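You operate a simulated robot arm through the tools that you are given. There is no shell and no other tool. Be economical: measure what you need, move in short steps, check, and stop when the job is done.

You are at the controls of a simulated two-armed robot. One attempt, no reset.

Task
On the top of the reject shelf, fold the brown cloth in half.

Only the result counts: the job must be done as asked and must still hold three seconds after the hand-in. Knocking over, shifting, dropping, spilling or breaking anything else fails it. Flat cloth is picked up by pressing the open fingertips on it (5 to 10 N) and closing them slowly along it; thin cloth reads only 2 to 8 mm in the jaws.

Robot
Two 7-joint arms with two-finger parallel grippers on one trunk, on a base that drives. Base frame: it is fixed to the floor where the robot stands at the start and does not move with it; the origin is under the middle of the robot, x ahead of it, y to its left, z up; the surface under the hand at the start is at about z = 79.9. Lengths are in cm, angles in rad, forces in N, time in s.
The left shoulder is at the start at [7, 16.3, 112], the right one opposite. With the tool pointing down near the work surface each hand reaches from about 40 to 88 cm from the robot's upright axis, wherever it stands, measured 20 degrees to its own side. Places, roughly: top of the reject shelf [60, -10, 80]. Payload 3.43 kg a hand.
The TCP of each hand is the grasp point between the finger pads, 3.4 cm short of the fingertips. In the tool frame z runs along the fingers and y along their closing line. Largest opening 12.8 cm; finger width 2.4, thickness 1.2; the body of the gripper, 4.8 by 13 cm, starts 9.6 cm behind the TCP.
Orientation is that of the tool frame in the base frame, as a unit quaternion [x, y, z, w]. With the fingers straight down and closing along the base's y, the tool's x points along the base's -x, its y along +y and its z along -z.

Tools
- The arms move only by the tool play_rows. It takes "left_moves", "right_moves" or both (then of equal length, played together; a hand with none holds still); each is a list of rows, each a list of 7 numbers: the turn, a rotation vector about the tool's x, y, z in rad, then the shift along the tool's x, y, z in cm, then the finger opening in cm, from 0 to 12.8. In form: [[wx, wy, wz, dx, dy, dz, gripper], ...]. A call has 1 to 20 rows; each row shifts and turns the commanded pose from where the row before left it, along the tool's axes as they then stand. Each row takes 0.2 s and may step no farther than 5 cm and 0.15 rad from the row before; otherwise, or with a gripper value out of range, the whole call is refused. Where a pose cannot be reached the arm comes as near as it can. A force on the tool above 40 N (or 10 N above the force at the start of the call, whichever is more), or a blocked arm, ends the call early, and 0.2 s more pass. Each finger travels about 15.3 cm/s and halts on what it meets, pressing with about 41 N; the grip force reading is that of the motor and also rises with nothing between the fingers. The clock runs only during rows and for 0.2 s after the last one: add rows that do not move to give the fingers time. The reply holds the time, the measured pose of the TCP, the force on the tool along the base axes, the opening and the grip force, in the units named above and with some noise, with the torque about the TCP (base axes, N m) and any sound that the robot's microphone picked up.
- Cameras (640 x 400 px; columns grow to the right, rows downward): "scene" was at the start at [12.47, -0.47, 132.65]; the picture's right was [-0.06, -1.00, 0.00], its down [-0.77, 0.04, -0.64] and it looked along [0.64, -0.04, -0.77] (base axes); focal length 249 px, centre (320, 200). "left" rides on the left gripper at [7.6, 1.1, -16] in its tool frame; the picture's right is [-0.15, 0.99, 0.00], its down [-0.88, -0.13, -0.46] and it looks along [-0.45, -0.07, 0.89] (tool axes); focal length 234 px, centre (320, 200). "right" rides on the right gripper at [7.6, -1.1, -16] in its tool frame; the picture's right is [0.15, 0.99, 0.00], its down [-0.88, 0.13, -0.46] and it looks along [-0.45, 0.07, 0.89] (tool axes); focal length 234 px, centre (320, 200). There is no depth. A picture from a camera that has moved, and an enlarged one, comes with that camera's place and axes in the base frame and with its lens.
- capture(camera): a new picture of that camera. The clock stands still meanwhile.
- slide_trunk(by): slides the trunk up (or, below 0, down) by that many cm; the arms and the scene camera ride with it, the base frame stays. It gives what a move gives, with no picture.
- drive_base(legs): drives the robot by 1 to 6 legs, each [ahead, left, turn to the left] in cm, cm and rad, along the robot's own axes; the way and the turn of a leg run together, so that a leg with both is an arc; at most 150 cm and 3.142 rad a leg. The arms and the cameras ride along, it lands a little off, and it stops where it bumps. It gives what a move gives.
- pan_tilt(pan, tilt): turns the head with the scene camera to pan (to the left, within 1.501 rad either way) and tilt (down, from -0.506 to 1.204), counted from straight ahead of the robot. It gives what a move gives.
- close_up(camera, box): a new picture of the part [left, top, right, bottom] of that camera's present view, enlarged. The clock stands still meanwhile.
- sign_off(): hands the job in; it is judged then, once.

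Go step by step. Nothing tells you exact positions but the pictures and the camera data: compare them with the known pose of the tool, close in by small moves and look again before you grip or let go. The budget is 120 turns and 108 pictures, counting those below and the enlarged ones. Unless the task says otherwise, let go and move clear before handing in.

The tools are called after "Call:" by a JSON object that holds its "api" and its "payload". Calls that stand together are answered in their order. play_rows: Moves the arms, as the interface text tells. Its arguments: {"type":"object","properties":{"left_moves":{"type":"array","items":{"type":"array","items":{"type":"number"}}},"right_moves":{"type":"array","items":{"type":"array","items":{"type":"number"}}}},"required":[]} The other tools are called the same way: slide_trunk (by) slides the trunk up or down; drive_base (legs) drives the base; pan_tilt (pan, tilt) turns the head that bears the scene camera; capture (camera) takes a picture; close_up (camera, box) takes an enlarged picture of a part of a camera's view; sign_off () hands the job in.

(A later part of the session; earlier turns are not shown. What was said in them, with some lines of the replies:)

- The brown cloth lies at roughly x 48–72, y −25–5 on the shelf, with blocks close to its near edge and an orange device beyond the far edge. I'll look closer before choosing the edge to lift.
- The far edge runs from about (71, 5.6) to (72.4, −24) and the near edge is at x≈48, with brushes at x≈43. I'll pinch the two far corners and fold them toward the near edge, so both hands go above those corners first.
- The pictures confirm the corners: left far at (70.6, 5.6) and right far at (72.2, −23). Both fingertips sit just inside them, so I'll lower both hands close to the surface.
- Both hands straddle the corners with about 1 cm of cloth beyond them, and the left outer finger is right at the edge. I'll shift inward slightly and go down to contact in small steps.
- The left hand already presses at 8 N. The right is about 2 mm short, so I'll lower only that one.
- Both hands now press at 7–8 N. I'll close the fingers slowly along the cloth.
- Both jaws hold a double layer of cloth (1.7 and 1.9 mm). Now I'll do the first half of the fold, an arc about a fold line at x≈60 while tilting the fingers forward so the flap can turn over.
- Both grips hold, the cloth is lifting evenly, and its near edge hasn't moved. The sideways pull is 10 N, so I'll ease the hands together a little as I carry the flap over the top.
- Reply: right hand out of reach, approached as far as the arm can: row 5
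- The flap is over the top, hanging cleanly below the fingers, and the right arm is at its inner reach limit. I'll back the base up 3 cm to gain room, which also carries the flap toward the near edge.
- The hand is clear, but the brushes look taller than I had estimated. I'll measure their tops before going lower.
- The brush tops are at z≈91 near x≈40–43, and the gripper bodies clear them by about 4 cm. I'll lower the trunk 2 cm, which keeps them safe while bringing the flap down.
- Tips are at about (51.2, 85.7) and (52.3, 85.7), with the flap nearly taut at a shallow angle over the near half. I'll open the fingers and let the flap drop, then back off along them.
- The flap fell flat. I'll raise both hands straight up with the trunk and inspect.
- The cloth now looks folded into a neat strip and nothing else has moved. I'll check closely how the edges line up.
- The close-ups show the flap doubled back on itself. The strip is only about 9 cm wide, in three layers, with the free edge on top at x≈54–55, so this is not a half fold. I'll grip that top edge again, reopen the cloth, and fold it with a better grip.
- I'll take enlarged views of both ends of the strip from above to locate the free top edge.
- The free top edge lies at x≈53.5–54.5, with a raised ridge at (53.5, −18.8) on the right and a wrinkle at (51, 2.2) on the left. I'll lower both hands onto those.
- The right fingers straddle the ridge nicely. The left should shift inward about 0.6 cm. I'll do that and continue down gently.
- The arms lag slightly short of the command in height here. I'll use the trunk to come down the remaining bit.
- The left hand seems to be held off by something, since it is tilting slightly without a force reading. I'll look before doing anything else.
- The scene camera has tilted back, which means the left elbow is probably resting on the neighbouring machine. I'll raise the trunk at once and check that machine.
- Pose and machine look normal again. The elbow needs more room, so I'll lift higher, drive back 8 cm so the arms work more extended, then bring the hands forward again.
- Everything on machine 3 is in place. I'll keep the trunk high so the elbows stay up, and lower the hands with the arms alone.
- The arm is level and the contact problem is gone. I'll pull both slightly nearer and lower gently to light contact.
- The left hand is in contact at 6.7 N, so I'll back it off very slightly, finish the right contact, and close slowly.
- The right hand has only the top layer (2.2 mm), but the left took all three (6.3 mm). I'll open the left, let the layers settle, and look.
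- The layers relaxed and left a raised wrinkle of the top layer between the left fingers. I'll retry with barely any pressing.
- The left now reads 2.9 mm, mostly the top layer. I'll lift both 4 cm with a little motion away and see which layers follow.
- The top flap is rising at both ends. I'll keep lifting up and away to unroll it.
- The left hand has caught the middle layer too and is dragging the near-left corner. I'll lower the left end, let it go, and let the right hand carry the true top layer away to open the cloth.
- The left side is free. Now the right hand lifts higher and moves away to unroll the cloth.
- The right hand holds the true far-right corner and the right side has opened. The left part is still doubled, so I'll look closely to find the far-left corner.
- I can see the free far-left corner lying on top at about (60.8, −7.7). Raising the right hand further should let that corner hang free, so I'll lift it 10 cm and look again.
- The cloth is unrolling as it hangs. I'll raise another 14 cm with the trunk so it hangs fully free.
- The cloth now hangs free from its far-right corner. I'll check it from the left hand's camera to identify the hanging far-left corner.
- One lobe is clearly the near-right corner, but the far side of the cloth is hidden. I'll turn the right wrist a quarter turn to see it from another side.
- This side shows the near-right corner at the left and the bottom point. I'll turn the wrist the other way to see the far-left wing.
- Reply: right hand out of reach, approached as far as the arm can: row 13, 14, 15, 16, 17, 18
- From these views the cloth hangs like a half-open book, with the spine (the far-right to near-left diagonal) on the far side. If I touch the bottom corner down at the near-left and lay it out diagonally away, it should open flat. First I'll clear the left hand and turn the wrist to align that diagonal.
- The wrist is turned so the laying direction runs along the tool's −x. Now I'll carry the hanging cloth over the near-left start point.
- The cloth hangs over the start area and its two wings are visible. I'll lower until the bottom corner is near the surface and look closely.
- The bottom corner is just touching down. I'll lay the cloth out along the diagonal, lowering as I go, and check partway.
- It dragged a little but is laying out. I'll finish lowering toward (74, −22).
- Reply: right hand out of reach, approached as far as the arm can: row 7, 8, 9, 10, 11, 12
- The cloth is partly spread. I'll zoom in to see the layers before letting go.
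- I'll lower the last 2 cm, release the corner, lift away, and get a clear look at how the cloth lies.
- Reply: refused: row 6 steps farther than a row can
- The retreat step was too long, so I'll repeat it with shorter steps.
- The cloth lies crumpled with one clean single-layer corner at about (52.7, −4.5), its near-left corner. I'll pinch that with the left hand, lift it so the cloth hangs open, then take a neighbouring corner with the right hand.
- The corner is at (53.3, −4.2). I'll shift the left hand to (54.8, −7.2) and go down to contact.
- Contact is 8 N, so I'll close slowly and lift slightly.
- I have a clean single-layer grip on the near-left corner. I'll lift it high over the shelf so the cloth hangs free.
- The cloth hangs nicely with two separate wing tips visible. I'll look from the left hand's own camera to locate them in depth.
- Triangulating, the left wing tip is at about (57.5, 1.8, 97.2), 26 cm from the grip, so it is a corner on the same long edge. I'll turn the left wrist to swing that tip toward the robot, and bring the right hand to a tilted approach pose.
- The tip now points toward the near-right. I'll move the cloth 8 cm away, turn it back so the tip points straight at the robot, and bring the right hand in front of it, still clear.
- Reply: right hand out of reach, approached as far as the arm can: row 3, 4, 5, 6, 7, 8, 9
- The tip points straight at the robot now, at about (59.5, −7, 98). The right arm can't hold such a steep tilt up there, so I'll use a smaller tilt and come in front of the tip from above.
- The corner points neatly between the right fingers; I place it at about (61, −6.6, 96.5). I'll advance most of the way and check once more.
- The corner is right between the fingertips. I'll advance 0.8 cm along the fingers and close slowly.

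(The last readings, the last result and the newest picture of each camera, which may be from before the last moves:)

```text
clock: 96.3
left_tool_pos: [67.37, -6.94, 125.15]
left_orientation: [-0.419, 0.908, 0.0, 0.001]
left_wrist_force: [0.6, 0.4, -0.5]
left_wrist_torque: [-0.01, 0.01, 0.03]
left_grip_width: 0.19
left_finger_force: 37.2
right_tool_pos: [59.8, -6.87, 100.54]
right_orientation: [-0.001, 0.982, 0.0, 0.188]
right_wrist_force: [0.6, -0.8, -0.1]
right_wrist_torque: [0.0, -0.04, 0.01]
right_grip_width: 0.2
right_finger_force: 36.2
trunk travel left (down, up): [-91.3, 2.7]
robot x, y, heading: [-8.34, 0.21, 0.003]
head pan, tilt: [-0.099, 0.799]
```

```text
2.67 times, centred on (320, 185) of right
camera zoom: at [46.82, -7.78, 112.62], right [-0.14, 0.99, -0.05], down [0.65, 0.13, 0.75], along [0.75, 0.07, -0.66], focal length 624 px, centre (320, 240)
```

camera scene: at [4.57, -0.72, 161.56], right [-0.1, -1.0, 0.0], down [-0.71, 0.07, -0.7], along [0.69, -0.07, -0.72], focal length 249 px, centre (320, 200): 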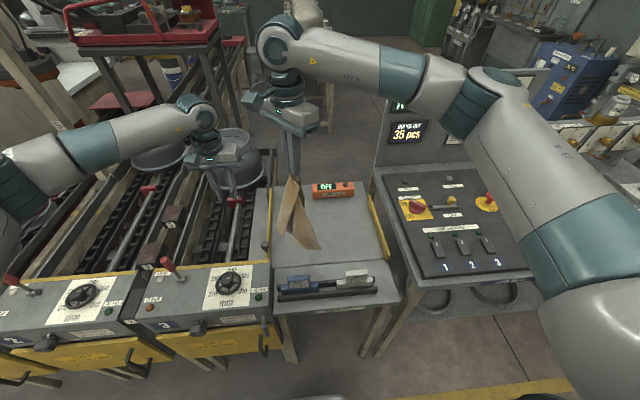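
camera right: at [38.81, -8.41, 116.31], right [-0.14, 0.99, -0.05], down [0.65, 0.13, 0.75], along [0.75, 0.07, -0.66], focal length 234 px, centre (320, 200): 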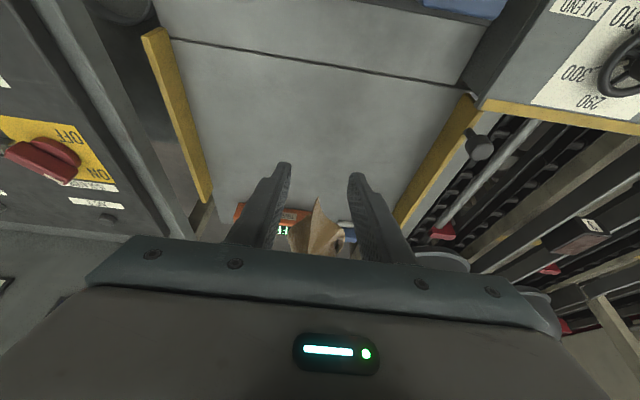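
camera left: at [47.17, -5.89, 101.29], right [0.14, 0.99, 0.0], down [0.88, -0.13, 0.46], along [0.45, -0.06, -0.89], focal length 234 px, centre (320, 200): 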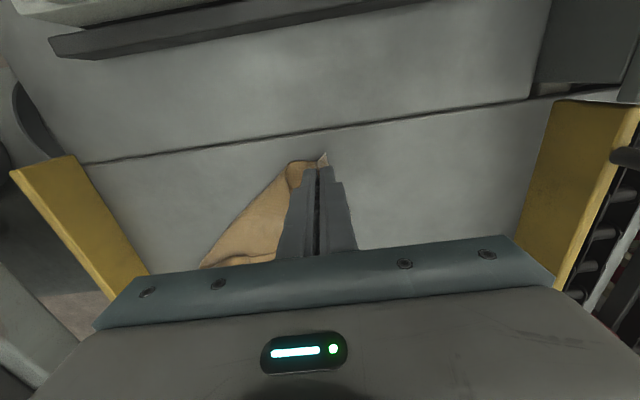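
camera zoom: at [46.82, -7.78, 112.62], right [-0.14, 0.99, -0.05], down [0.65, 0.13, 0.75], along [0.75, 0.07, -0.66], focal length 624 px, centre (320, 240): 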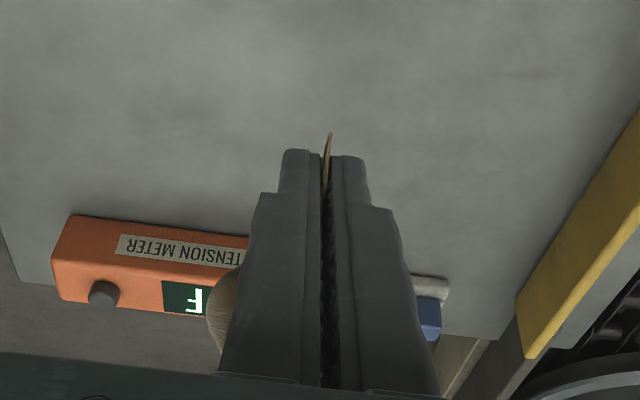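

Both hands now hold neighbouring corners of one edge. I'll untwist the left wrist and spread the hands apart at equal height so the cloth hangs as a curtain.

Call:
{"api": "play_rows", "payload": {"left_moves": [[0, 0, 0.144, 0, 0, 0, 0], [0, 0, 0.144, 0, 0, 0, 0], [0, 0, 0.144, 0, 0, 0, 0], [0, 0, 0.144, 0, 0, 0, 0], [0, 0, 0.144, 0, 0, 0, 0], [0, 0, 0.144, 0, 0, 0, 0], [0, 0, 0, 0.34, 1.1, 0, 0], [0, 0, 0, 0.34, 1.1, 0, 0], [0, 0, 0, 0.34, 1.1, 0, 0], [0, 0, 0, 0.34, 1.1, 0, 0], [0, 0, 0, 0.34, 1.1, 0, 0], [0, 0, 0, 0.34, 1.1, 0, 0], [0, 0, 0, 0.34, 1.1, 0, 0], [0, 0, 0, 0.34, 1.1, 0, 0], [0, 0, 0, 0.34, 1.1, 0, 0], [0, 0, 0, 0.34, 1.1, 0, 0], [0, 0, 0, 0, 0, 0, 0], [0, 0, 0, 0, 0, 0, 0], [0, 0, 0, 0, 0, 0, 0]], "right_moves": [[0, 0, 0, -0.37, -1, -0.93, 0], [0, 0, 0, -0.37, -1, -0.93, 0], [0, 0, 0, -0.37, -1, -0.93, 0], [0, 0, 0, -0.37, -1, -0.93, 0], [0, 0, 0, -0.37, -1, -0.93, 0], [0, 0, 0, -0.37, -1, -0.93, 0], [0, 0.0376, 0, -0.57, -0.73, -1.27, 0], [0, 0.0376, 0, -0.57, -0.73, -1.27, 0], [0, 0.0376, 0, -0.57, -0.73, -1.27, 0], [0, 0.0376, 0, -0.57, -0.73, -1.27, 0], [0, 0.0376, 0, -0.57, -0.73, -1.27, 0], [0, 0.0376, 0, -0.57, -0.73, -1.27, 0], [0, 0.0376, 0, -0.57, -0.73, -1.27, 0], [0, 0.0376, 0, -0.57, -0.73, -1.27, 0], [0, 0.0376, 0, -0.57, -0.73, -1.27, 0], [0, 0.0376, 0, -0.57, -0.73, -1.27, 0], [0, 0, 0, 0, 0, 0, 0], [0, 0, 0, 0, 0, 0, 0], [0, 0, 0, 0, 0, 0, 0]]}}

Call:
{"api": "close_up", "payload": {"camera": "scene", "box": [230, 60, 430, 260]}}

```text
clock: 100.3
left_tool_pos: [64.12, 3.71, 125.11]
left_orientation: [0.001, 1.0, -0.002, 0.002]
left_wrist_force: [0.4, -30.0, -1.5]
left_wrist_torque: [-1.07, -0.03, 0.08]
left_grip_width: 0.19
left_finger_force: 37.1
right_tool_pos: [62.64, -19.96, 120.12]
right_orientation: [-0.003, 1.0, 0.001, 0.0]
right_wrist_force: [-0.9, 29.2, 0.3]
right_wrist_torque: [-0.32, -0.01, 0.4]
right_grip_width: 0.21
right_finger_force: 36.9
trunk travel left (down, up): [-91.3, 2.7]
robot x, y, heading: [-8.31, 0.05, 0.002]
head pan, tilt: [-0.099, 0.799]
```

```text
2.00 times, centred on (330, 160) of scene
camera zoom: at [4.59, -0.73, 164.56], right [-0.1, -1.0, 0.0], down [-0.71, 0.07, -0.7], along [0.69, -0.07, -0.72], focal length 498 px, centre (300, 280)
```

zoom: 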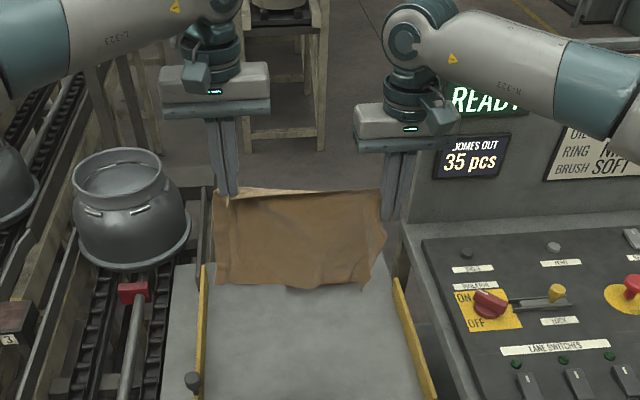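

The cloth now hangs as a clean single-layer curtain between the hands. I'll level the hands, ease the tension, and bring the bottom edge down over x≈54. Then I can lay half of it and fold the rest back in one motion.

Call:
{"api": "play_rows", "payload": {"left_moves": [[0, 0, 0, 1, -0.2, 1.8, 0], [0, 0, 0, 1, -0.2, 1.8, 0], [0, 0, 0, 1, 0, 1.8, 0], [0, 0, 0, 1, 0, 1.8, 0], [0, 0, 0, 1, 0, 1.8, 0], [0, 0, 0, 1, 0, 1.8, 0], [0, 0, 0, 1, 0, 1.8, 0], [0, 0, 0, 1, 0, 1.8, 0], [0, 0, 0, 1, 0, 1.5, 0], [0, 0, 0, 1, 0, 1.3, 0], [0, 0, 0, 0, 0, 0, 0], [0, 0, 0, 0, 0, 0, 0], [0, 0, 0, 0, 0, 0, 0]], "right_moves": [[0, 0, 0, 0.86, 0.2, 1.25, 0], [0, 0, 0, 0.86, 0.2, 1.25, 0], [0, 0, 0, 0.86, 0, 1.25, 0], [0, 0, 0, 0.86, 0, 1.25, 0], [0, 0, 0, 0.86, 0, 1.25, 0], [0, 0, 0, 0.86, 0, 1.25, 0], [0, 0, 0, 0.86, 0, 1.25, 0], [0, 0, 0, 0.86, 0, 1.25, 0], [0, 0, 0, 0.86, 0, 1.1, 0], [0, 0, 0, 0.86, 0, 1.1, 0], [0, 0, 0, 0, 0, 0, 0], [0, 0, 0, 0, 0, 0, 0], [0, 0, 0, 0, 0, 0, 0]]}}

Call:
{"api": "close_up", "payload": {"camera": "scene", "box": [230, 120, 430, 300]}}

```text
clock: 103.1
left_tool_pos: [54.22, 3.46, 108.13]
left_orientation: [0.0, 1.0, -0.002, 0.002]
left_wrist_force: [2.9, -25.9, 5.8]
left_wrist_torque: [-1.01, -0.07, 0.12]
left_grip_width: 0.2
left_finger_force: 36.2
right_tool_pos: [54.02, -19.69, 108.01]
right_orientation: [-0.002, 1.0, 0.0, 0.0]
right_wrist_force: [-2.5, 27.3, -6.0]
right_wrist_torque: [-0.41, 0.08, 0.37]
right_grip_width: 0.2
right_finger_force: 37.4
trunk travel left (down, up): [-91.3, 2.7]
robot x, y, heading: [-8.18, 0.1, 0.006]
head pan, tilt: [-0.099, 0.799]
```

```text
2.22 times, centred on (330, 210) of scene
camera zoom: at [4.58, -0.78, 164.56], right [-0.1, -1.0, 0.0], down [-0.71, 0.07, -0.7], along [0.69, -0.07, -0.72], focal length 554 px, centre (298, 178)
```

zoom: 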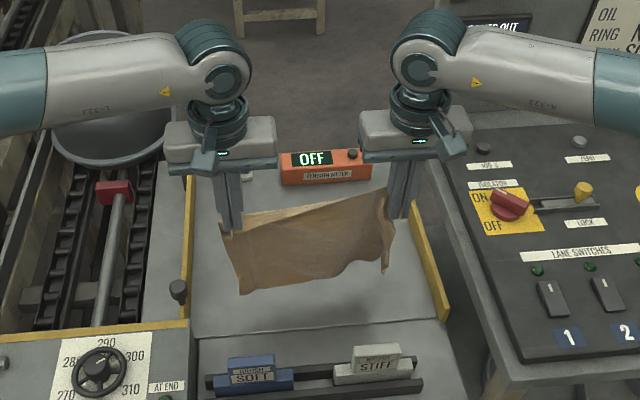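

The right grip holds the edge partly along the finger, so that corner hangs uneven. I'll roll the right hand so its fingertips point outward, lower it slightly to level the edge, and read the tension.

Call:
{"api": "play_rows", "payload": {"left_moves": [[0, 0, 0, 0, 0, 0, 0], [0, 0, 0, 0, 0, 0, 0], [0, 0, 0, 0, 0, 0, 0], [0, 0, 0, 0, 0, 0, 0], [0, 0, 0, 0, 0, 0, 0], [0, 0, 0, 0, 0, 0, 0], [0, 0, 0, 0, 0, 0, 0]], "right_moves": [[0.1, 0, 0, 0, 0, 0.6, 0], [0.1, 0, 0, 0, 0, 0.6, 0], [0.1, 0, 0, 0, 0, 0.6, 0], [0.1, 0, 0, 0, 0.1, 0.6, 0], [0.1, 0, 0, 0, 0.2, 0.6, 0], [0, 0, 0, 0, 0, 0, 0], [0, 0, 0, 0, 0, 0, 0]]}}

Call:
{"api": "close_up", "payload": {"camera": "scene", "box": [250, 160, 390, 270]}}

```text
clock: 104.7
left_tool_pos: [54.12, 3.48, 108.01]
left_orientation: [0.001, 1.0, -0.001, 0.002]
left_wrist_force: [2.5, -21.6, 0.4]
left_wrist_torque: [-0.78, -0.05, 0.1]
left_grip_width: 0.21
left_finger_force: 37.2
right_tool_pos: [54.15, -20.17, 104.84]
right_orientation: [-0.001, 0.969, -0.248, 0.001]
right_wrist_force: [-2.0, 22.5, 0.1]
right_wrist_torque: [0.01, -0.01, 0.38]
right_grip_width: 0.2
right_finger_force: 36.6
trunk travel left (down, up): [-91.3, 2.7]
robot x, y, heading: [-8.23, -0.16, -0.0]
head pan, tilt: [-0.099, 0.799]
```

```text
3.64 times, centred on (320, 215) of scene
camera zoom: at [4.57, -0.8, 164.56], right [-0.1, -1.0, 0.0], down [-0.71, 0.07, -0.7], along [0.69, -0.07, -0.72], focal length 906 px, centre (320, 146)
```

zoom: 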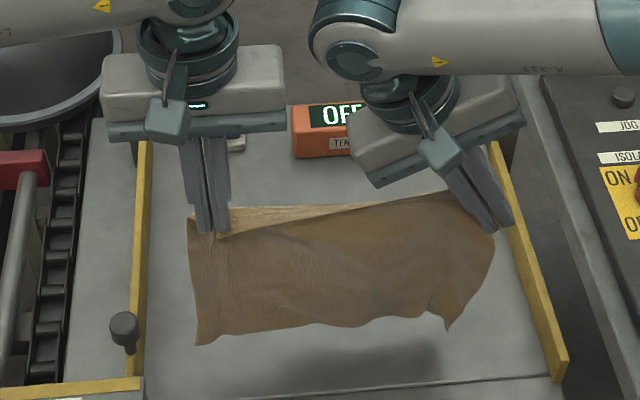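

The edge is level now and the sheet hangs cleanly, with its bottom about 5 cm above the shelf at x≈54. I'll lower it to touch, then lay down the lower half while moving away from the robot.

Call:
{"api": "play_rows", "payload": {"left_moves": [[0, 0, 0, 0, 0, 1.67, 0], [0, 0, 0, 0, 0, 1.67, 0], [0, 0, 0, 0, 0, 1.67, 0], [0, 0, 0, 0, 0, 0, 0], [0, 0, 0, -1.35, 0, 1.35, 0], [0, 0, 0, -1.35, 0, 1.35, 0], [0, 0, 0, -1.35, 0, 1.35, 0], [0, 0, 0, -1.35, 0, 1.35, 0], [0, 0, 0, -1.35, 0, 1.35, 0], [0, 0, 0, -1.35, 0, 1.35, 0], [0, 0, 0, -1.35, 0, 1.35, 0], [0, 0, 0, -1.35, 0, 1.35, 0], [0, 0, 0, 0, 0, 0, 0], [0, 0, 0, 0, 0, 0, 0]], "right_moves": [[0, 0, 0, 0, 0.8, 1.46, 0], [0, 0, 0, 0, 0.8, 1.46, 0], [0, 0, 0, 0, 0.8, 1.46, 0], [0, 0, 0, 0, 0, 0, 0], [0, 0, 0, -1.35, 0.65, 1.18, 0], [0, 0, 0, -1.35, 0.65, 1.18, 0], [0, 0, 0, -1.35, 0.65, 1.18, 0], [0, 0, 0, -1.35, 0.65, 1.18, 0], [0, 0, 0, -1.35, 0.65, 1.18, 0], [0, 0, 0, -1.35, 0.65, 1.18, 0], [0, 0, 0, -1.35, 0.65, 1.18, 0], [0, 0, 0, -1.35, 0.65, 1.18, 0], [0, 0, 0, 0, 0, 0, 0], [0, 0, 0, 0, 0, 0, 0]]}}

Call:
{"api": "close_up", "payload": {"camera": "scene", "box": [250, 160, 410, 270]}}

```text
clock: 107.7
left_tool_pos: [65.12, 3.51, 92.23]
left_orientation: [0.0, 1.0, -0.001, 0.002]
left_wrist_force: [1.5, -15.2, 0.1]
left_wrist_torque: [-0.55, -0.04, 0.06]
left_grip_width: 0.21
left_finger_force: 36.8
right_tool_pos: [64.83, -19.94, 89.12]
right_orientation: [-0.001, 0.969, -0.245, 0.001]
right_wrist_force: [-1.3, 14.2, -0.2]
right_wrist_torque: [0.02, -0.01, 0.23]
right_grip_width: 0.21
right_finger_force: 36.6
trunk travel left (down, up): [-91.3, 2.7]
robot x, y, heading: [-8.26, 0.14, 0.002]
head pan, tilt: [-0.099, 0.799]
```

```text
3.64 times, centred on (330, 215) of scene
camera zoom: at [4.59, -0.79, 164.56], right [-0.1, -1.0, 0.0], down [-0.71, 0.07, -0.7], along [0.69, -0.07, -0.72], focal length 906 px, centre (284, 146)
```

zoom: 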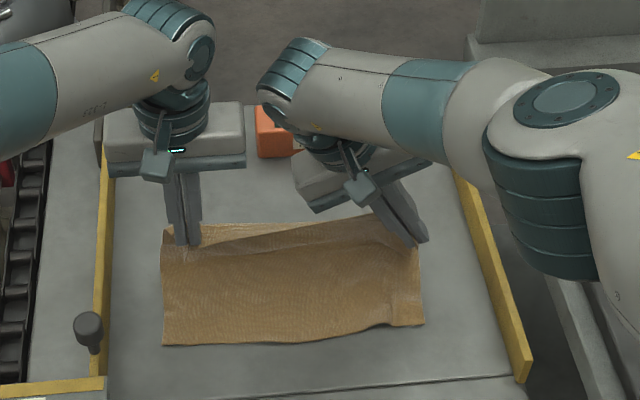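

The bottom edge now lies straight at x≈57.4 from y 6.8 to −21.4. About 3.5 cm more must be laid before folding, so I'll drive the base forward by that much.

Call:
{"api": "drive_base", "payload": {"legs": [[3.4, 0, 0]]}}

Call:
{"api": "close_up", "payload": {"camera": "scene", "box": [250, 160, 410, 270]}}

```text
clock: 108.5
left_tool_pos: [68.0, 3.56, 92.64]
left_orientation: [0.0, 1.0, -0.001, 0.004]
left_wrist_force: [0.4, -15.9, 0.7]
left_wrist_torque: [-0.56, -0.08, 0.06]
left_grip_width: 0.21
left_finger_force: 36.9
right_tool_pos: [67.85, -19.92, 89.7]
right_orientation: [-0.001, 0.969, -0.248, 0.004]
right_wrist_force: [-1.6, 15.3, 0.1]
right_wrist_torque: [0.01, -0.09, 0.3]
right_grip_width: 0.21
right_finger_force: 36.8
trunk travel left (down, up): [-91.3, 2.7]
robot x, y, heading: [-4.87, 0.12, 0.005]
head pan, tilt: [-0.099, 0.799]
```

```text
3.64 times, centred on (330, 215) of scene
camera zoom: at [6.95, -0.77, 164.67], right [-0.1, -1.0, 0.0], down [-0.71, 0.07, -0.7], along [0.7, -0.07, -0.71], focal length 906 px, centre (284, 146)
```

zoom: 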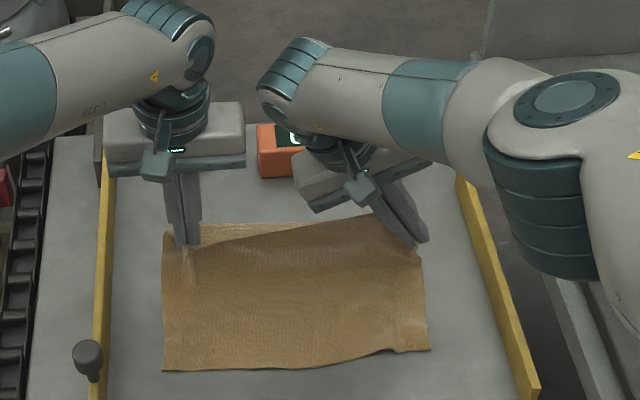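

About half now lies flat, with the fold line near x≈68.5 and the near edge at ≈57.8. Now I'll fold the held edge back toward the near edge along a descending arc.

Call:
{"api": "play_rows", "payload": {"left_moves": [[0, 0, 0, 0, 0, 0, 0], [0, 0, 0, 1.41, 0, 0.1, 0], [0, 0, 0, 1.38, 0, 0.31, 0], [0, 0, 0, 1.3, 0, 0.5, 0], [0, 0, 0, 1.2, 0, 0.68, 0], [0, 0, 0, 1.07, 0, 0.85, 0], [0, 0, 0, 0.92, 0, 0.99, 0], [0, 0, 0, 0.74, 0, 1.11, 0], [0, 0, 0, 0.54, 0, 1.2, 0], [0, 0, 0, 0.33, 0, 1.2, 0], [0, 0, 0, 0.11, 0, 0.9, 0], [0, 0, 0, 0, 0, 0, 0], [0, 0, 0, 0, 0, 0, 0]], "right_moves": [[0, 0, 0, 0, 0, 0, 0], [0, 0, 0, 1.41, 0.03, 0.06, 0], [0, 0, 0, 1.38, 0.1, 0.18, 0], [0, 0, 0, 1.3, 0.16, 0.29, 0], [0, 0, 0, 1.2, 0.22, 0.39, 0], [0, 0, 0, 1.07, 0.27, 0.49, 0], [0, 0, 0, 0.92, 0.31, 0.57, 0], [0, 0, 0, 0.74, 0.35, 0.64, 0], [0, 0, 0, 0.54, 0.38, 0.69, 0], [0, 0, 0, 0.33, 0.38, 0.7, 0], [0, 0, 0, 0.11, 0.25, 0.45, 0], [0, 0, 0, 0, 0, 0, 0], [0, 0, 0, 0, 0, 0, 0]]}}

Call:
{"api": "close_up", "payload": {"camera": "scene", "box": [250, 160, 410, 270]}}

```text
clock: 111.3
left_tool_pos: [59.48, 3.31, 84.2]
left_orientation: [-0.001, 1.0, -0.001, 0.001]
left_wrist_force: [1.0, -17.1, 2.5]
left_wrist_torque: [-0.61, 0.01, 0.09]
left_grip_width: 0.17
left_finger_force: 36.8
right_tool_pos: [59.4, -19.77, 84.08]
right_orientation: [-0.001, 0.969, -0.247, 0.001]
right_wrist_force: [-0.8, 16.4, -3.5]
right_wrist_torque: [-0.1, -0.02, 0.31]
right_grip_width: 0.2
right_finger_force: 36.6
trunk travel left (down, up): [-91.3, 2.7]
robot x, y, heading: [-4.83, 0.11, 0.004]
head pan, tilt: [-0.099, 0.799]
```

```text
3.64 times, centred on (330, 215) of scene
camera zoom: at [7.93, -0.76, 164.56], right [-0.1, -1.0, 0.0], down [-0.71, 0.07, -0.7], along [0.69, -0.07, -0.72], focal length 906 px, centre (284, 146)
```

zoom: 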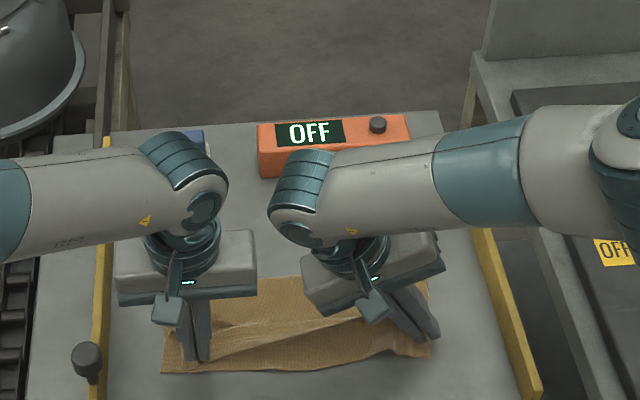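

The fold is in place: the far fold is at x≈67.5 and the near edge at ≈57.6, with the held edge just above it. I'll open slightly and back the fingers out along their own direction.

Call:
{"api": "play_rows", "payload": {"left_moves": [[0, 0, 0, 0, 0, 0, 0.6], [0, 0, 0, 0, 0, 0, 1.5], [0, 0, 0, 0, 0, 0, 2], [0, 0, 0, 0, 0, -0.5, 2], [0, 0, 0, 0, 0, -1, 2], [0, 0, 0, 0, 0, -2, 2], [0, 0, 0, 0, 0, -3, 2], [0, 0, 0, 0, 0, -3, 2], [0, 0, 0, 0, 0, -3, 2]], "right_moves": [[0, 0, 0, 0, 0, 0, 0.6], [0, 0, 0, 0, 0, 0, 1], [0, 0, 0, 0, 0, 0, 1], [0, 0, 0, 0, 0, -0.5, 1.2], [0, 0, 0, 0, 0, -1, 1.5], [0, 0, 0, 0, 0, -2, 1.5], [0, 0, 0, 0, -1, -3, 1.5], [0, 0, 0, 0, -1.5, -3, 1.5], [0, 0, 0, 0, -1.5, -3, 1.5]]}}

Call:
{"api": "slide_trunk", "payload": {"by": 2.5}}

Call:
{"api": "play_rows", "payload": {"left_moves": [[0, 0, 0, 0, 3, -2, 2], [0, 0, 0, 0, 3, -2, 2], [0, 0, 0, 0, 3, -2, 2], [0, 0, 0, 0, 3, 0, 2], [0, 0, 0, 0, 0, 0, 2]], "right_moves": [[-0.12, 0, 0, 0, -3, -2, 2], [-0.12, 0, 0, 0, -3, -2, 2], [-0.12, 0, 0, 0, -3, -2, 2], [-0.13, 0, 0, 0, -3, 0, 2], [0, 0, 0, 0, 0, 0, 2]]}}

Call:
{"api": "close_up", "payload": {"camera": "scene", "box": [270, 180, 380, 260]}}

```text
clock: 113.3
left_tool_pos: [59.46, 3.62, 97.01]
left_orientation: [0.0, 1.0, -0.001, 0.002]
left_wrist_force: [-0.3, 0.4, 0.0]
left_wrist_torque: [0.01, -0.01, 0.01]
left_grip_width: 2.03
left_finger_force: 0.1
right_tool_pos: [59.33, -17.45, 96.91]
right_orientation: [-0.001, 0.969, -0.247, 0.001]
right_wrist_force: [0.2, 0.6, -1.3]
right_wrist_torque: [0.0, 0.02, 0.0]
right_grip_width: 1.48
right_finger_force: 0.1
trunk travel left (down, up): [-91.3, 2.7]
robot x, y, heading: [-5.27, 0.33, 0.006]
head pan, tilt: [-0.099, 0.799]
```

```text
clock: 114.0
left_tool_pos: [59.37, 3.67, 99.41]
left_orientation: [0.0, 1.0, 0.0, 0.003]
left_wrist_force: [0.5, 0.8, -0.4]
left_wrist_torque: [-0.02, -0.03, -0.02]
left_grip_width: 2.02
left_finger_force: 0.1
right_tool_pos: [59.26, -17.45, 99.37]
right_orientation: [0.0, 0.969, -0.247, 0.001]
right_wrist_force: [0.6, 0.0, -0.3]
right_wrist_torque: [-0.02, 0.01, 0.0]
right_grip_width: 1.51
right_finger_force: 0.1
trunk travel left (down, up): [-93.8, 0.2]
robot x, y, heading: [-5.16, -0.05, 0.004]
head pan, tilt: [-0.099, 0.799]
```

```text
clock: 115.2
left_tool_pos: [59.71, 15.7, 105.58]
left_orientation: [0.0, 1.0, -0.001, 0.002]
left_wrist_force: [-0.5, -0.3, -0.2]
left_wrist_torque: [-0.01, 0.01, -0.01]
left_grip_width: 2.02
left_finger_force: 0.0
right_tool_pos: [59.37, -26.3, 108.55]
right_orientation: [-0.001, 1.0, -0.004, 0.001]
right_wrist_force: [0.8, 0.0, -0.5]
right_wrist_torque: [0.01, 0.0, -0.01]
right_grip_width: 1.99
right_finger_force: 0.1
trunk travel left (down, up): [-93.8, 0.2]
robot x, y, heading: [-5.27, -0.07, 0.001]
head pan, tilt: [-0.099, 0.799]
```

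```text
5.00 times, centred on (325, 220) of scene
camera zoom: at [7.97, -0.74, 167.06], right [-0.1, -1.0, 0.0], down [-0.71, 0.07, -0.7], along [0.69, -0.07, -0.72], focal length 1245 px, centre (295, 100)
```

zoom: 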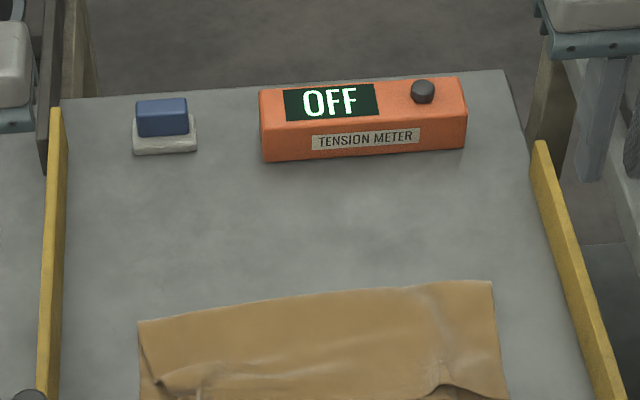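

Released and clear. That view cut off the near edge, so I'll look at the whole cloth.

Call:
{"api": "close_up", "payload": {"camera": "scene", "box": [275, 210, 375, 275]}}

```text
6.15 times, centred on (325, 242) of scene
camera zoom: at [7.97, -0.74, 167.06], right [-0.1, -1.0, 0.0], down [-0.71, 0.07, -0.7], along [0.69, -0.07, -0.72], focal length 1533 px, centre (289, -62)
```

zoom: 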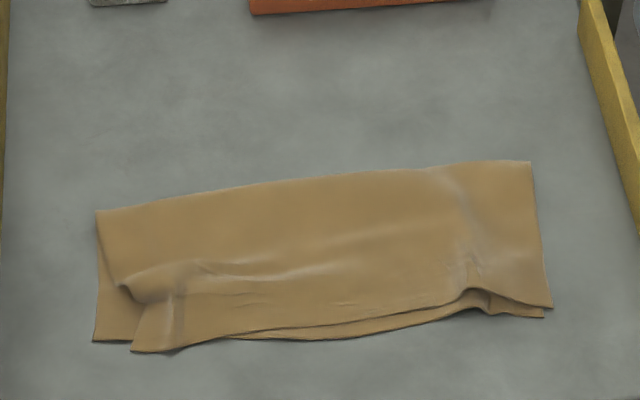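

The cloth is folded in half. The strip is about 29 × 11 cm with two layers, the right corners match within 1 cm, and the left top corner is pulled in about 2.5 cm by a pinch wrinkle. I'll smooth that by pressing lightly with the closed left fingertips and drawing outward.

Call:
{"api": "play_rows", "payload": {"left_moves": [[0, 0, 0, 0.4, -3.2, 3, 0], [0, 0, 0, 0.4, -3.2, 3, 0], [0, 0, 0, 0.4, -3.2, 3, 0], [0, 0, 0, 0.3, -3.2, 3, 0], [0, 0, 0, 0, 0, 3.5, 0], [0, 0, 0, 0, 0, 3.5, 0], [0, 0, 0, 0, 0, 2, 0], [0, 0, 0, 0, 0, 0.4, 0], [0, 0, 0, 0, 0, 0, 0]]}}

Call:
{"api": "close_up", "payload": {"camera": "left", "box": [220, 90, 420, 230]}}

```text
clock: 117.2
left_tool_pos: [57.98, 2.8, 84.05]
left_orientation: [0.0, 1.0, -0.001, 0.002]
left_wrist_force: [-0.3, -0.5, 0.5]
left_wrist_torque: [0.01, 0.01, 0.0]
left_grip_width: 0.01
left_finger_force: 33.0
right_tool_pos: [59.25, -26.3, 108.59]
right_orientation: [-0.002, 1.0, -0.004, 0.001]
right_wrist_force: [1.0, -0.1, -0.6]
right_wrist_torque: [0.02, 0.01, 0.01]
right_grip_width: 1.98
right_finger_force: 0.1
trunk travel left (down, up): [-93.8, 0.2]
robot x, y, heading: [-4.9, 0.11, -0.0]
head pan, tilt: [-0.099, 0.799]
```

```text
2.86 times, centred on (320, 160) of left
camera zoom: at [50.39, 3.88, 99.97], right [0.15, 0.99, 0.0], down [0.88, -0.13, 0.46], along [0.45, -0.07, -0.89], focal length 669 px, centre (320, 314)
```

zoom: 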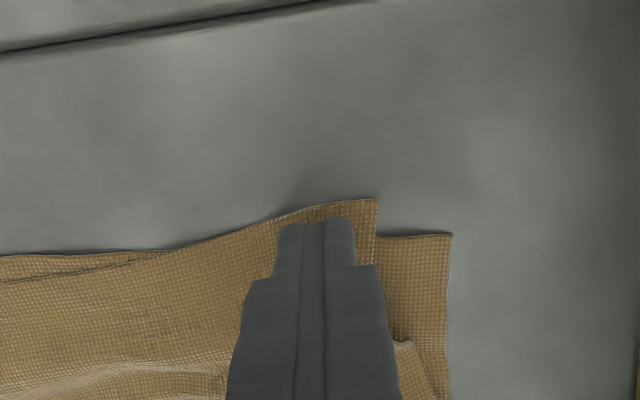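

The top corner sits 2.3 cm inside and 1 cm beyond the lower corner. I'll press lightly and draw it outward.

Call:
{"api": "play_rows", "payload": {"left_moves": [[0, 0, 0, 0, 0, 0.2, 0], [0, 0, 0, 0, 0, 0.15, 0], [0, 0, 0, 0, 0, 0.1, 0], [0, 0, 0, 0, 0, 0, 0]]}}

```text
clock: 118.2
left_tool_pos: [57.94, 2.76, 83.51]
left_orientation: [0.0, 1.0, -0.001, 0.002]
left_wrist_force: [-0.1, 0.2, 1.8]
left_wrist_torque: [-0.01, -0.05, 0.01]
left_grip_width: 0.01
left_finger_force: 33.1
right_tool_pos: [59.11, -26.39, 108.66]
right_orientation: [-0.002, 1.0, -0.004, 0.0]
right_wrist_force: [0.3, -0.2, 0.0]
right_wrist_torque: [0.0, -0.03, 0.02]
right_grip_width: 2.01
right_finger_force: 0.1
trunk travel left (down, up): [-93.8, 0.2]
robot x, y, heading: [-4.86, 0.37, 0.007]
head pan, tilt: [-0.099, 0.799]
```

Call:
{"api": "play_rows", "payload": {"left_moves": [[0, 0, 0, 0, 0.2, 0.04, 0], [0, 0, 0, -0.05, 0.3, 0, 0], [0, 0, 0, -0.05, 0.3, 0, 0], [0, 0, 0, -0.05, 0.3, 0, 0], [0, 0, 0, -0.05, 0.3, 0, 0], [0, 0, 0, -0.05, 0.3, 0, 0], [0, 0, 0, -0.05, 0.3, 0, 0], [0, 0, 0, 0, 0.2, 0, 0], [0, 0, 0, 0, 0, 0, 0]]}}

Call:
{"api": "close_up", "payload": {"camera": "left", "box": [220, 90, 420, 230]}}

```text
clock: 120.2
left_tool_pos: [58.29, 4.89, 83.64]
left_orientation: [0.0, 1.0, -0.002, 0.002]
left_wrist_force: [0.6, -0.7, 1.5]
left_wrist_torque: [-0.01, 0.02, -0.01]
left_grip_width: 0.02
left_finger_force: 32.7
right_tool_pos: [59.2, -26.29, 108.6]
right_orientation: [-0.002, 1.0, -0.004, 0.0]
right_wrist_force: [-0.5, -0.2, 0.8]
right_wrist_torque: [0.04, 0.03, -0.02]
right_grip_width: 1.99
right_finger_force: 0.0
trunk travel left (down, up): [-93.8, 0.2]
robot x, y, heading: [-4.92, 0.21, 0.004]
head pan, tilt: [-0.099, 0.799]
```

```text
2.86 times, centred on (320, 160) of left
camera zoom: at [50.67, 6.03, 99.54], right [0.15, 0.99, 0.0], down [0.88, -0.13, 0.46], along [0.45, -0.07, -0.89], focal length 669 px, centre (320, 314)
```

zoom: 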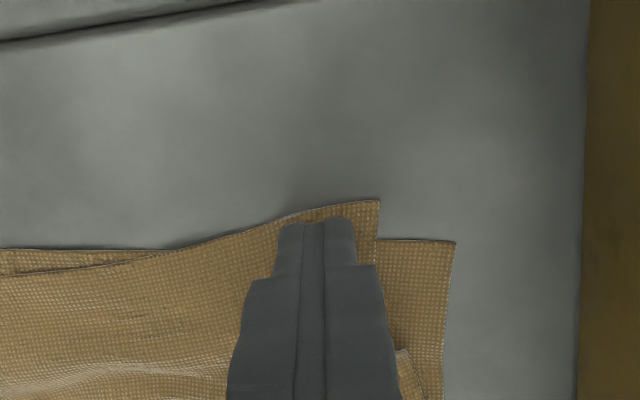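

Both layers slid together, so the mismatch remains. The lower layer's corner strip is exposed, so I'll press only on that strip and push it back inward under the top layer.

Call:
{"api": "play_rows", "payload": {"left_moves": [[0, 0, 0, 0, 0, -1.5, 0], [0, 0, 0, -0.9, 1.8, -0.5, 0], [0, 0, 0, -0.9, 1.8, 0.5, 0], [0, 0, 0, 0, 0, 1.2, 0], [0, 0, 0, 0, 0, 0.3, 0], [0, 0, 0, 0, 0, 0.15, 0], [0, 0, 0, 0, 0, 0, 0]]}}

Call:
{"api": "close_up", "payload": {"camera": "left", "box": [220, 90, 420, 230]}}

```text
clock: 121.8
left_tool_pos: [60.09, 8.5, 83.49]
left_orientation: [0.0, 1.0, 0.0, 0.001]
left_wrist_force: [0.8, -0.2, 2.7]
left_wrist_torque: [-0.01, -0.03, 0.0]
left_grip_width: 0.0
left_finger_force: 33.0
right_tool_pos: [59.28, -26.43, 108.52]
right_orientation: [-0.003, 1.0, -0.004, 0.001]
right_wrist_force: [0.6, 0.0, 0.2]
right_wrist_torque: [-0.01, 0.02, -0.01]
right_grip_width: 2.01
right_finger_force: 0.0
trunk travel left (down, up): [-93.8, 0.2]
robot x, y, heading: [-5.11, 0.15, 0.006]
head pan, tilt: [-0.099, 0.799]
```

```text
2.86 times, centred on (320, 160) of left
camera zoom: at [52.52, 9.65, 99.44], right [0.15, 0.99, 0.0], down [0.88, -0.13, 0.46], along [0.45, -0.07, -0.89], focal length 669 px, centre (320, 314)
```

zoom: 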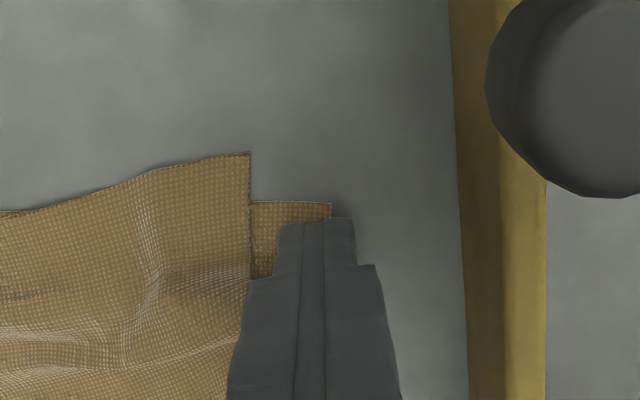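

I'm on the strip, but the finger would bump the top layer. I'll shift to catch only the outer rim of the lower corner and push it in.

Call:
{"api": "play_rows", "payload": {"left_moves": [[0, 0, 0, 0, 0, -0.8, 0], [0, 0, 0, 0.3, 1.0, 0, 0], [0, 0, 0, 0, 0, 0.7, 0], [0, 0, 0, 0, 0, 0.2, 0], [0, 0, 0, 0, 0, 0.05, 0], [0, 0, 0, 0.1, -0.3, 0, 0], [0, 0, 0, 0.1, -0.3, 0, 0], [0, 0, 0, 0.1, -0.3, 0, 0], [0, 0, 0, 0.1, -0.3, 0, 0], [0, 0, 0, 0.1, -0.3, 0, 0], [0, 0, 0, 0.1, -0.3, 0, 0], [0, 0, 0, 0, 0, 0, 0]]}}

Call:
{"api": "close_up", "payload": {"camera": "left", "box": [220, 90, 420, 230]}}

```text
clock: 124.5
left_tool_pos: [59.14, 7.72, 83.34]
left_orientation: [-0.001, 1.0, 0.0, 0.004]
left_wrist_force: [1.8, 7.2, 28.1]
left_wrist_torque: [-0.07, -0.1, 0.05]
left_grip_width: 0.02
left_finger_force: 33.0
right_tool_pos: [59.01, -26.21, 108.66]
right_orientation: [-0.002, 1.0, -0.004, 0.001]
right_wrist_force: [0.4, 0.3, -0.7]
right_wrist_torque: [-0.03, -0.04, 0.0]
right_grip_width: 2.02
right_finger_force: 0.1
trunk travel left (down, up): [-93.8, 0.2]
robot x, y, heading: [-4.9, 0.0, 0.001]
head pan, tilt: [-0.099, 0.799]
```

```text
2.86 times, centred on (320, 160) of left
camera zoom: at [51.52, 8.86, 99.36], right [0.15, 0.99, 0.0], down [0.88, -0.13, 0.46], along [0.46, -0.07, -0.89], focal length 669 px, centre (320, 314)
```

zoom: 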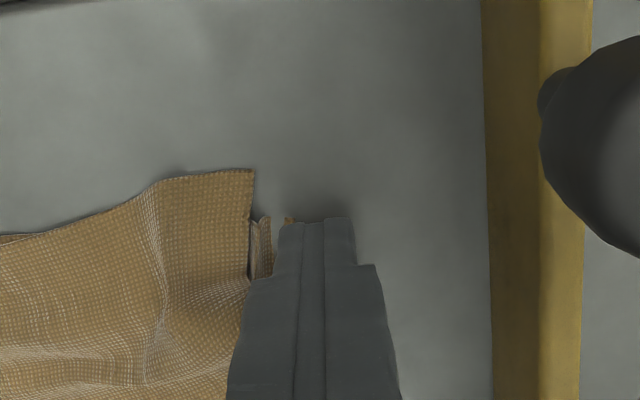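

The lower corner has moved in. I'll lift straight up and look at the result.

Call:
{"api": "play_rows", "payload": {"left_moves": [[0, 0, 0, 0, 0, -0.5, 0], [0, 0, 0, 0, 0, -2, 0], [0, 0, 0, 0, 0, -4, 0], [0, 0, 0, 0, 0, -4, 0], [0, 0, 0, 0, 0, -4, 0], [0, 0, 0, 0, 3, -3, 0], [0, 0, 0, 0, 3, 0, 0], [0, 0, 0, 0, 3, 0, 0], [0, 0, 0, 0, 0, 0, 0]]}}

Call:
{"api": "close_up", "payload": {"camera": "scene", "box": [270, 205, 380, 280]}}

```text
clock: 126.5
left_tool_pos: [59.12, 16.78, 100.72]
left_orientation: [0.0, 1.0, 0.0, 0.002]
left_wrist_force: [-0.5, 0.5, -0.2]
left_wrist_torque: [0.02, 0.05, 0.01]
left_grip_width: 0.0
left_finger_force: 33.1
right_tool_pos: [59.13, -26.35, 108.52]
right_orientation: [-0.001, 1.0, -0.004, 0.0]
right_wrist_force: [-0.5, 0.1, -0.5]
right_wrist_torque: [0.01, -0.01, 0.01]
right_grip_width: 2.03
right_finger_force: 0.1
trunk travel left (down, up): [-93.8, 0.2]
robot x, y, heading: [-4.97, -0.11, 0.003]
head pan, tilt: [-0.099, 0.799]
```

```text
5.33 times, centred on (325, 242) of scene
camera zoom: at [7.91, -0.83, 167.07], right [-0.1, -1.0, 0.0], down [-0.71, 0.07, -0.7], along [0.69, -0.07, -0.72], focal length 1328 px, centre (293, -27)
```

zoom: 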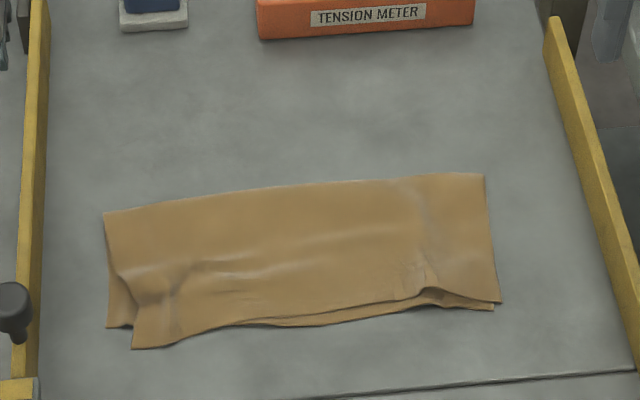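

The brown cloth lies folded in half in a two-layer strip. The right corners match and the left top corner is about 2 cm off. Both hands are clear and nothing else on the shelf has shifted, so I'm handing in.

Call:
{"api": "sign_off", "payload": {}}

```text
The job is handed in.
```

The brown cloth is folded in half on top of the reject shelf and the job is handed in. The result wasn't reported back to me.

- **Fold:** It lies as a two-layer strip of about 29 × 11 cm. The right corners match within about 1 cm. The left top corner is still about 2.5 cm off, and trying to straighten it didn't help much. A few wrinkles remain where I gripped the cloth.
- **Position:** My first fold came out in three layers. I picked the cloth up, opened it out and folded it again, so it now sits about 10 cm farther from the brushes than before.
- **Left arm contact:** Partway through, the left arm pressed on something out of view, most likely its elbow on the machine to the left. I lifted it off straight away. The pictures afterwards showed nothing moved there or on the shelf, but I couldn't see the contact itself.
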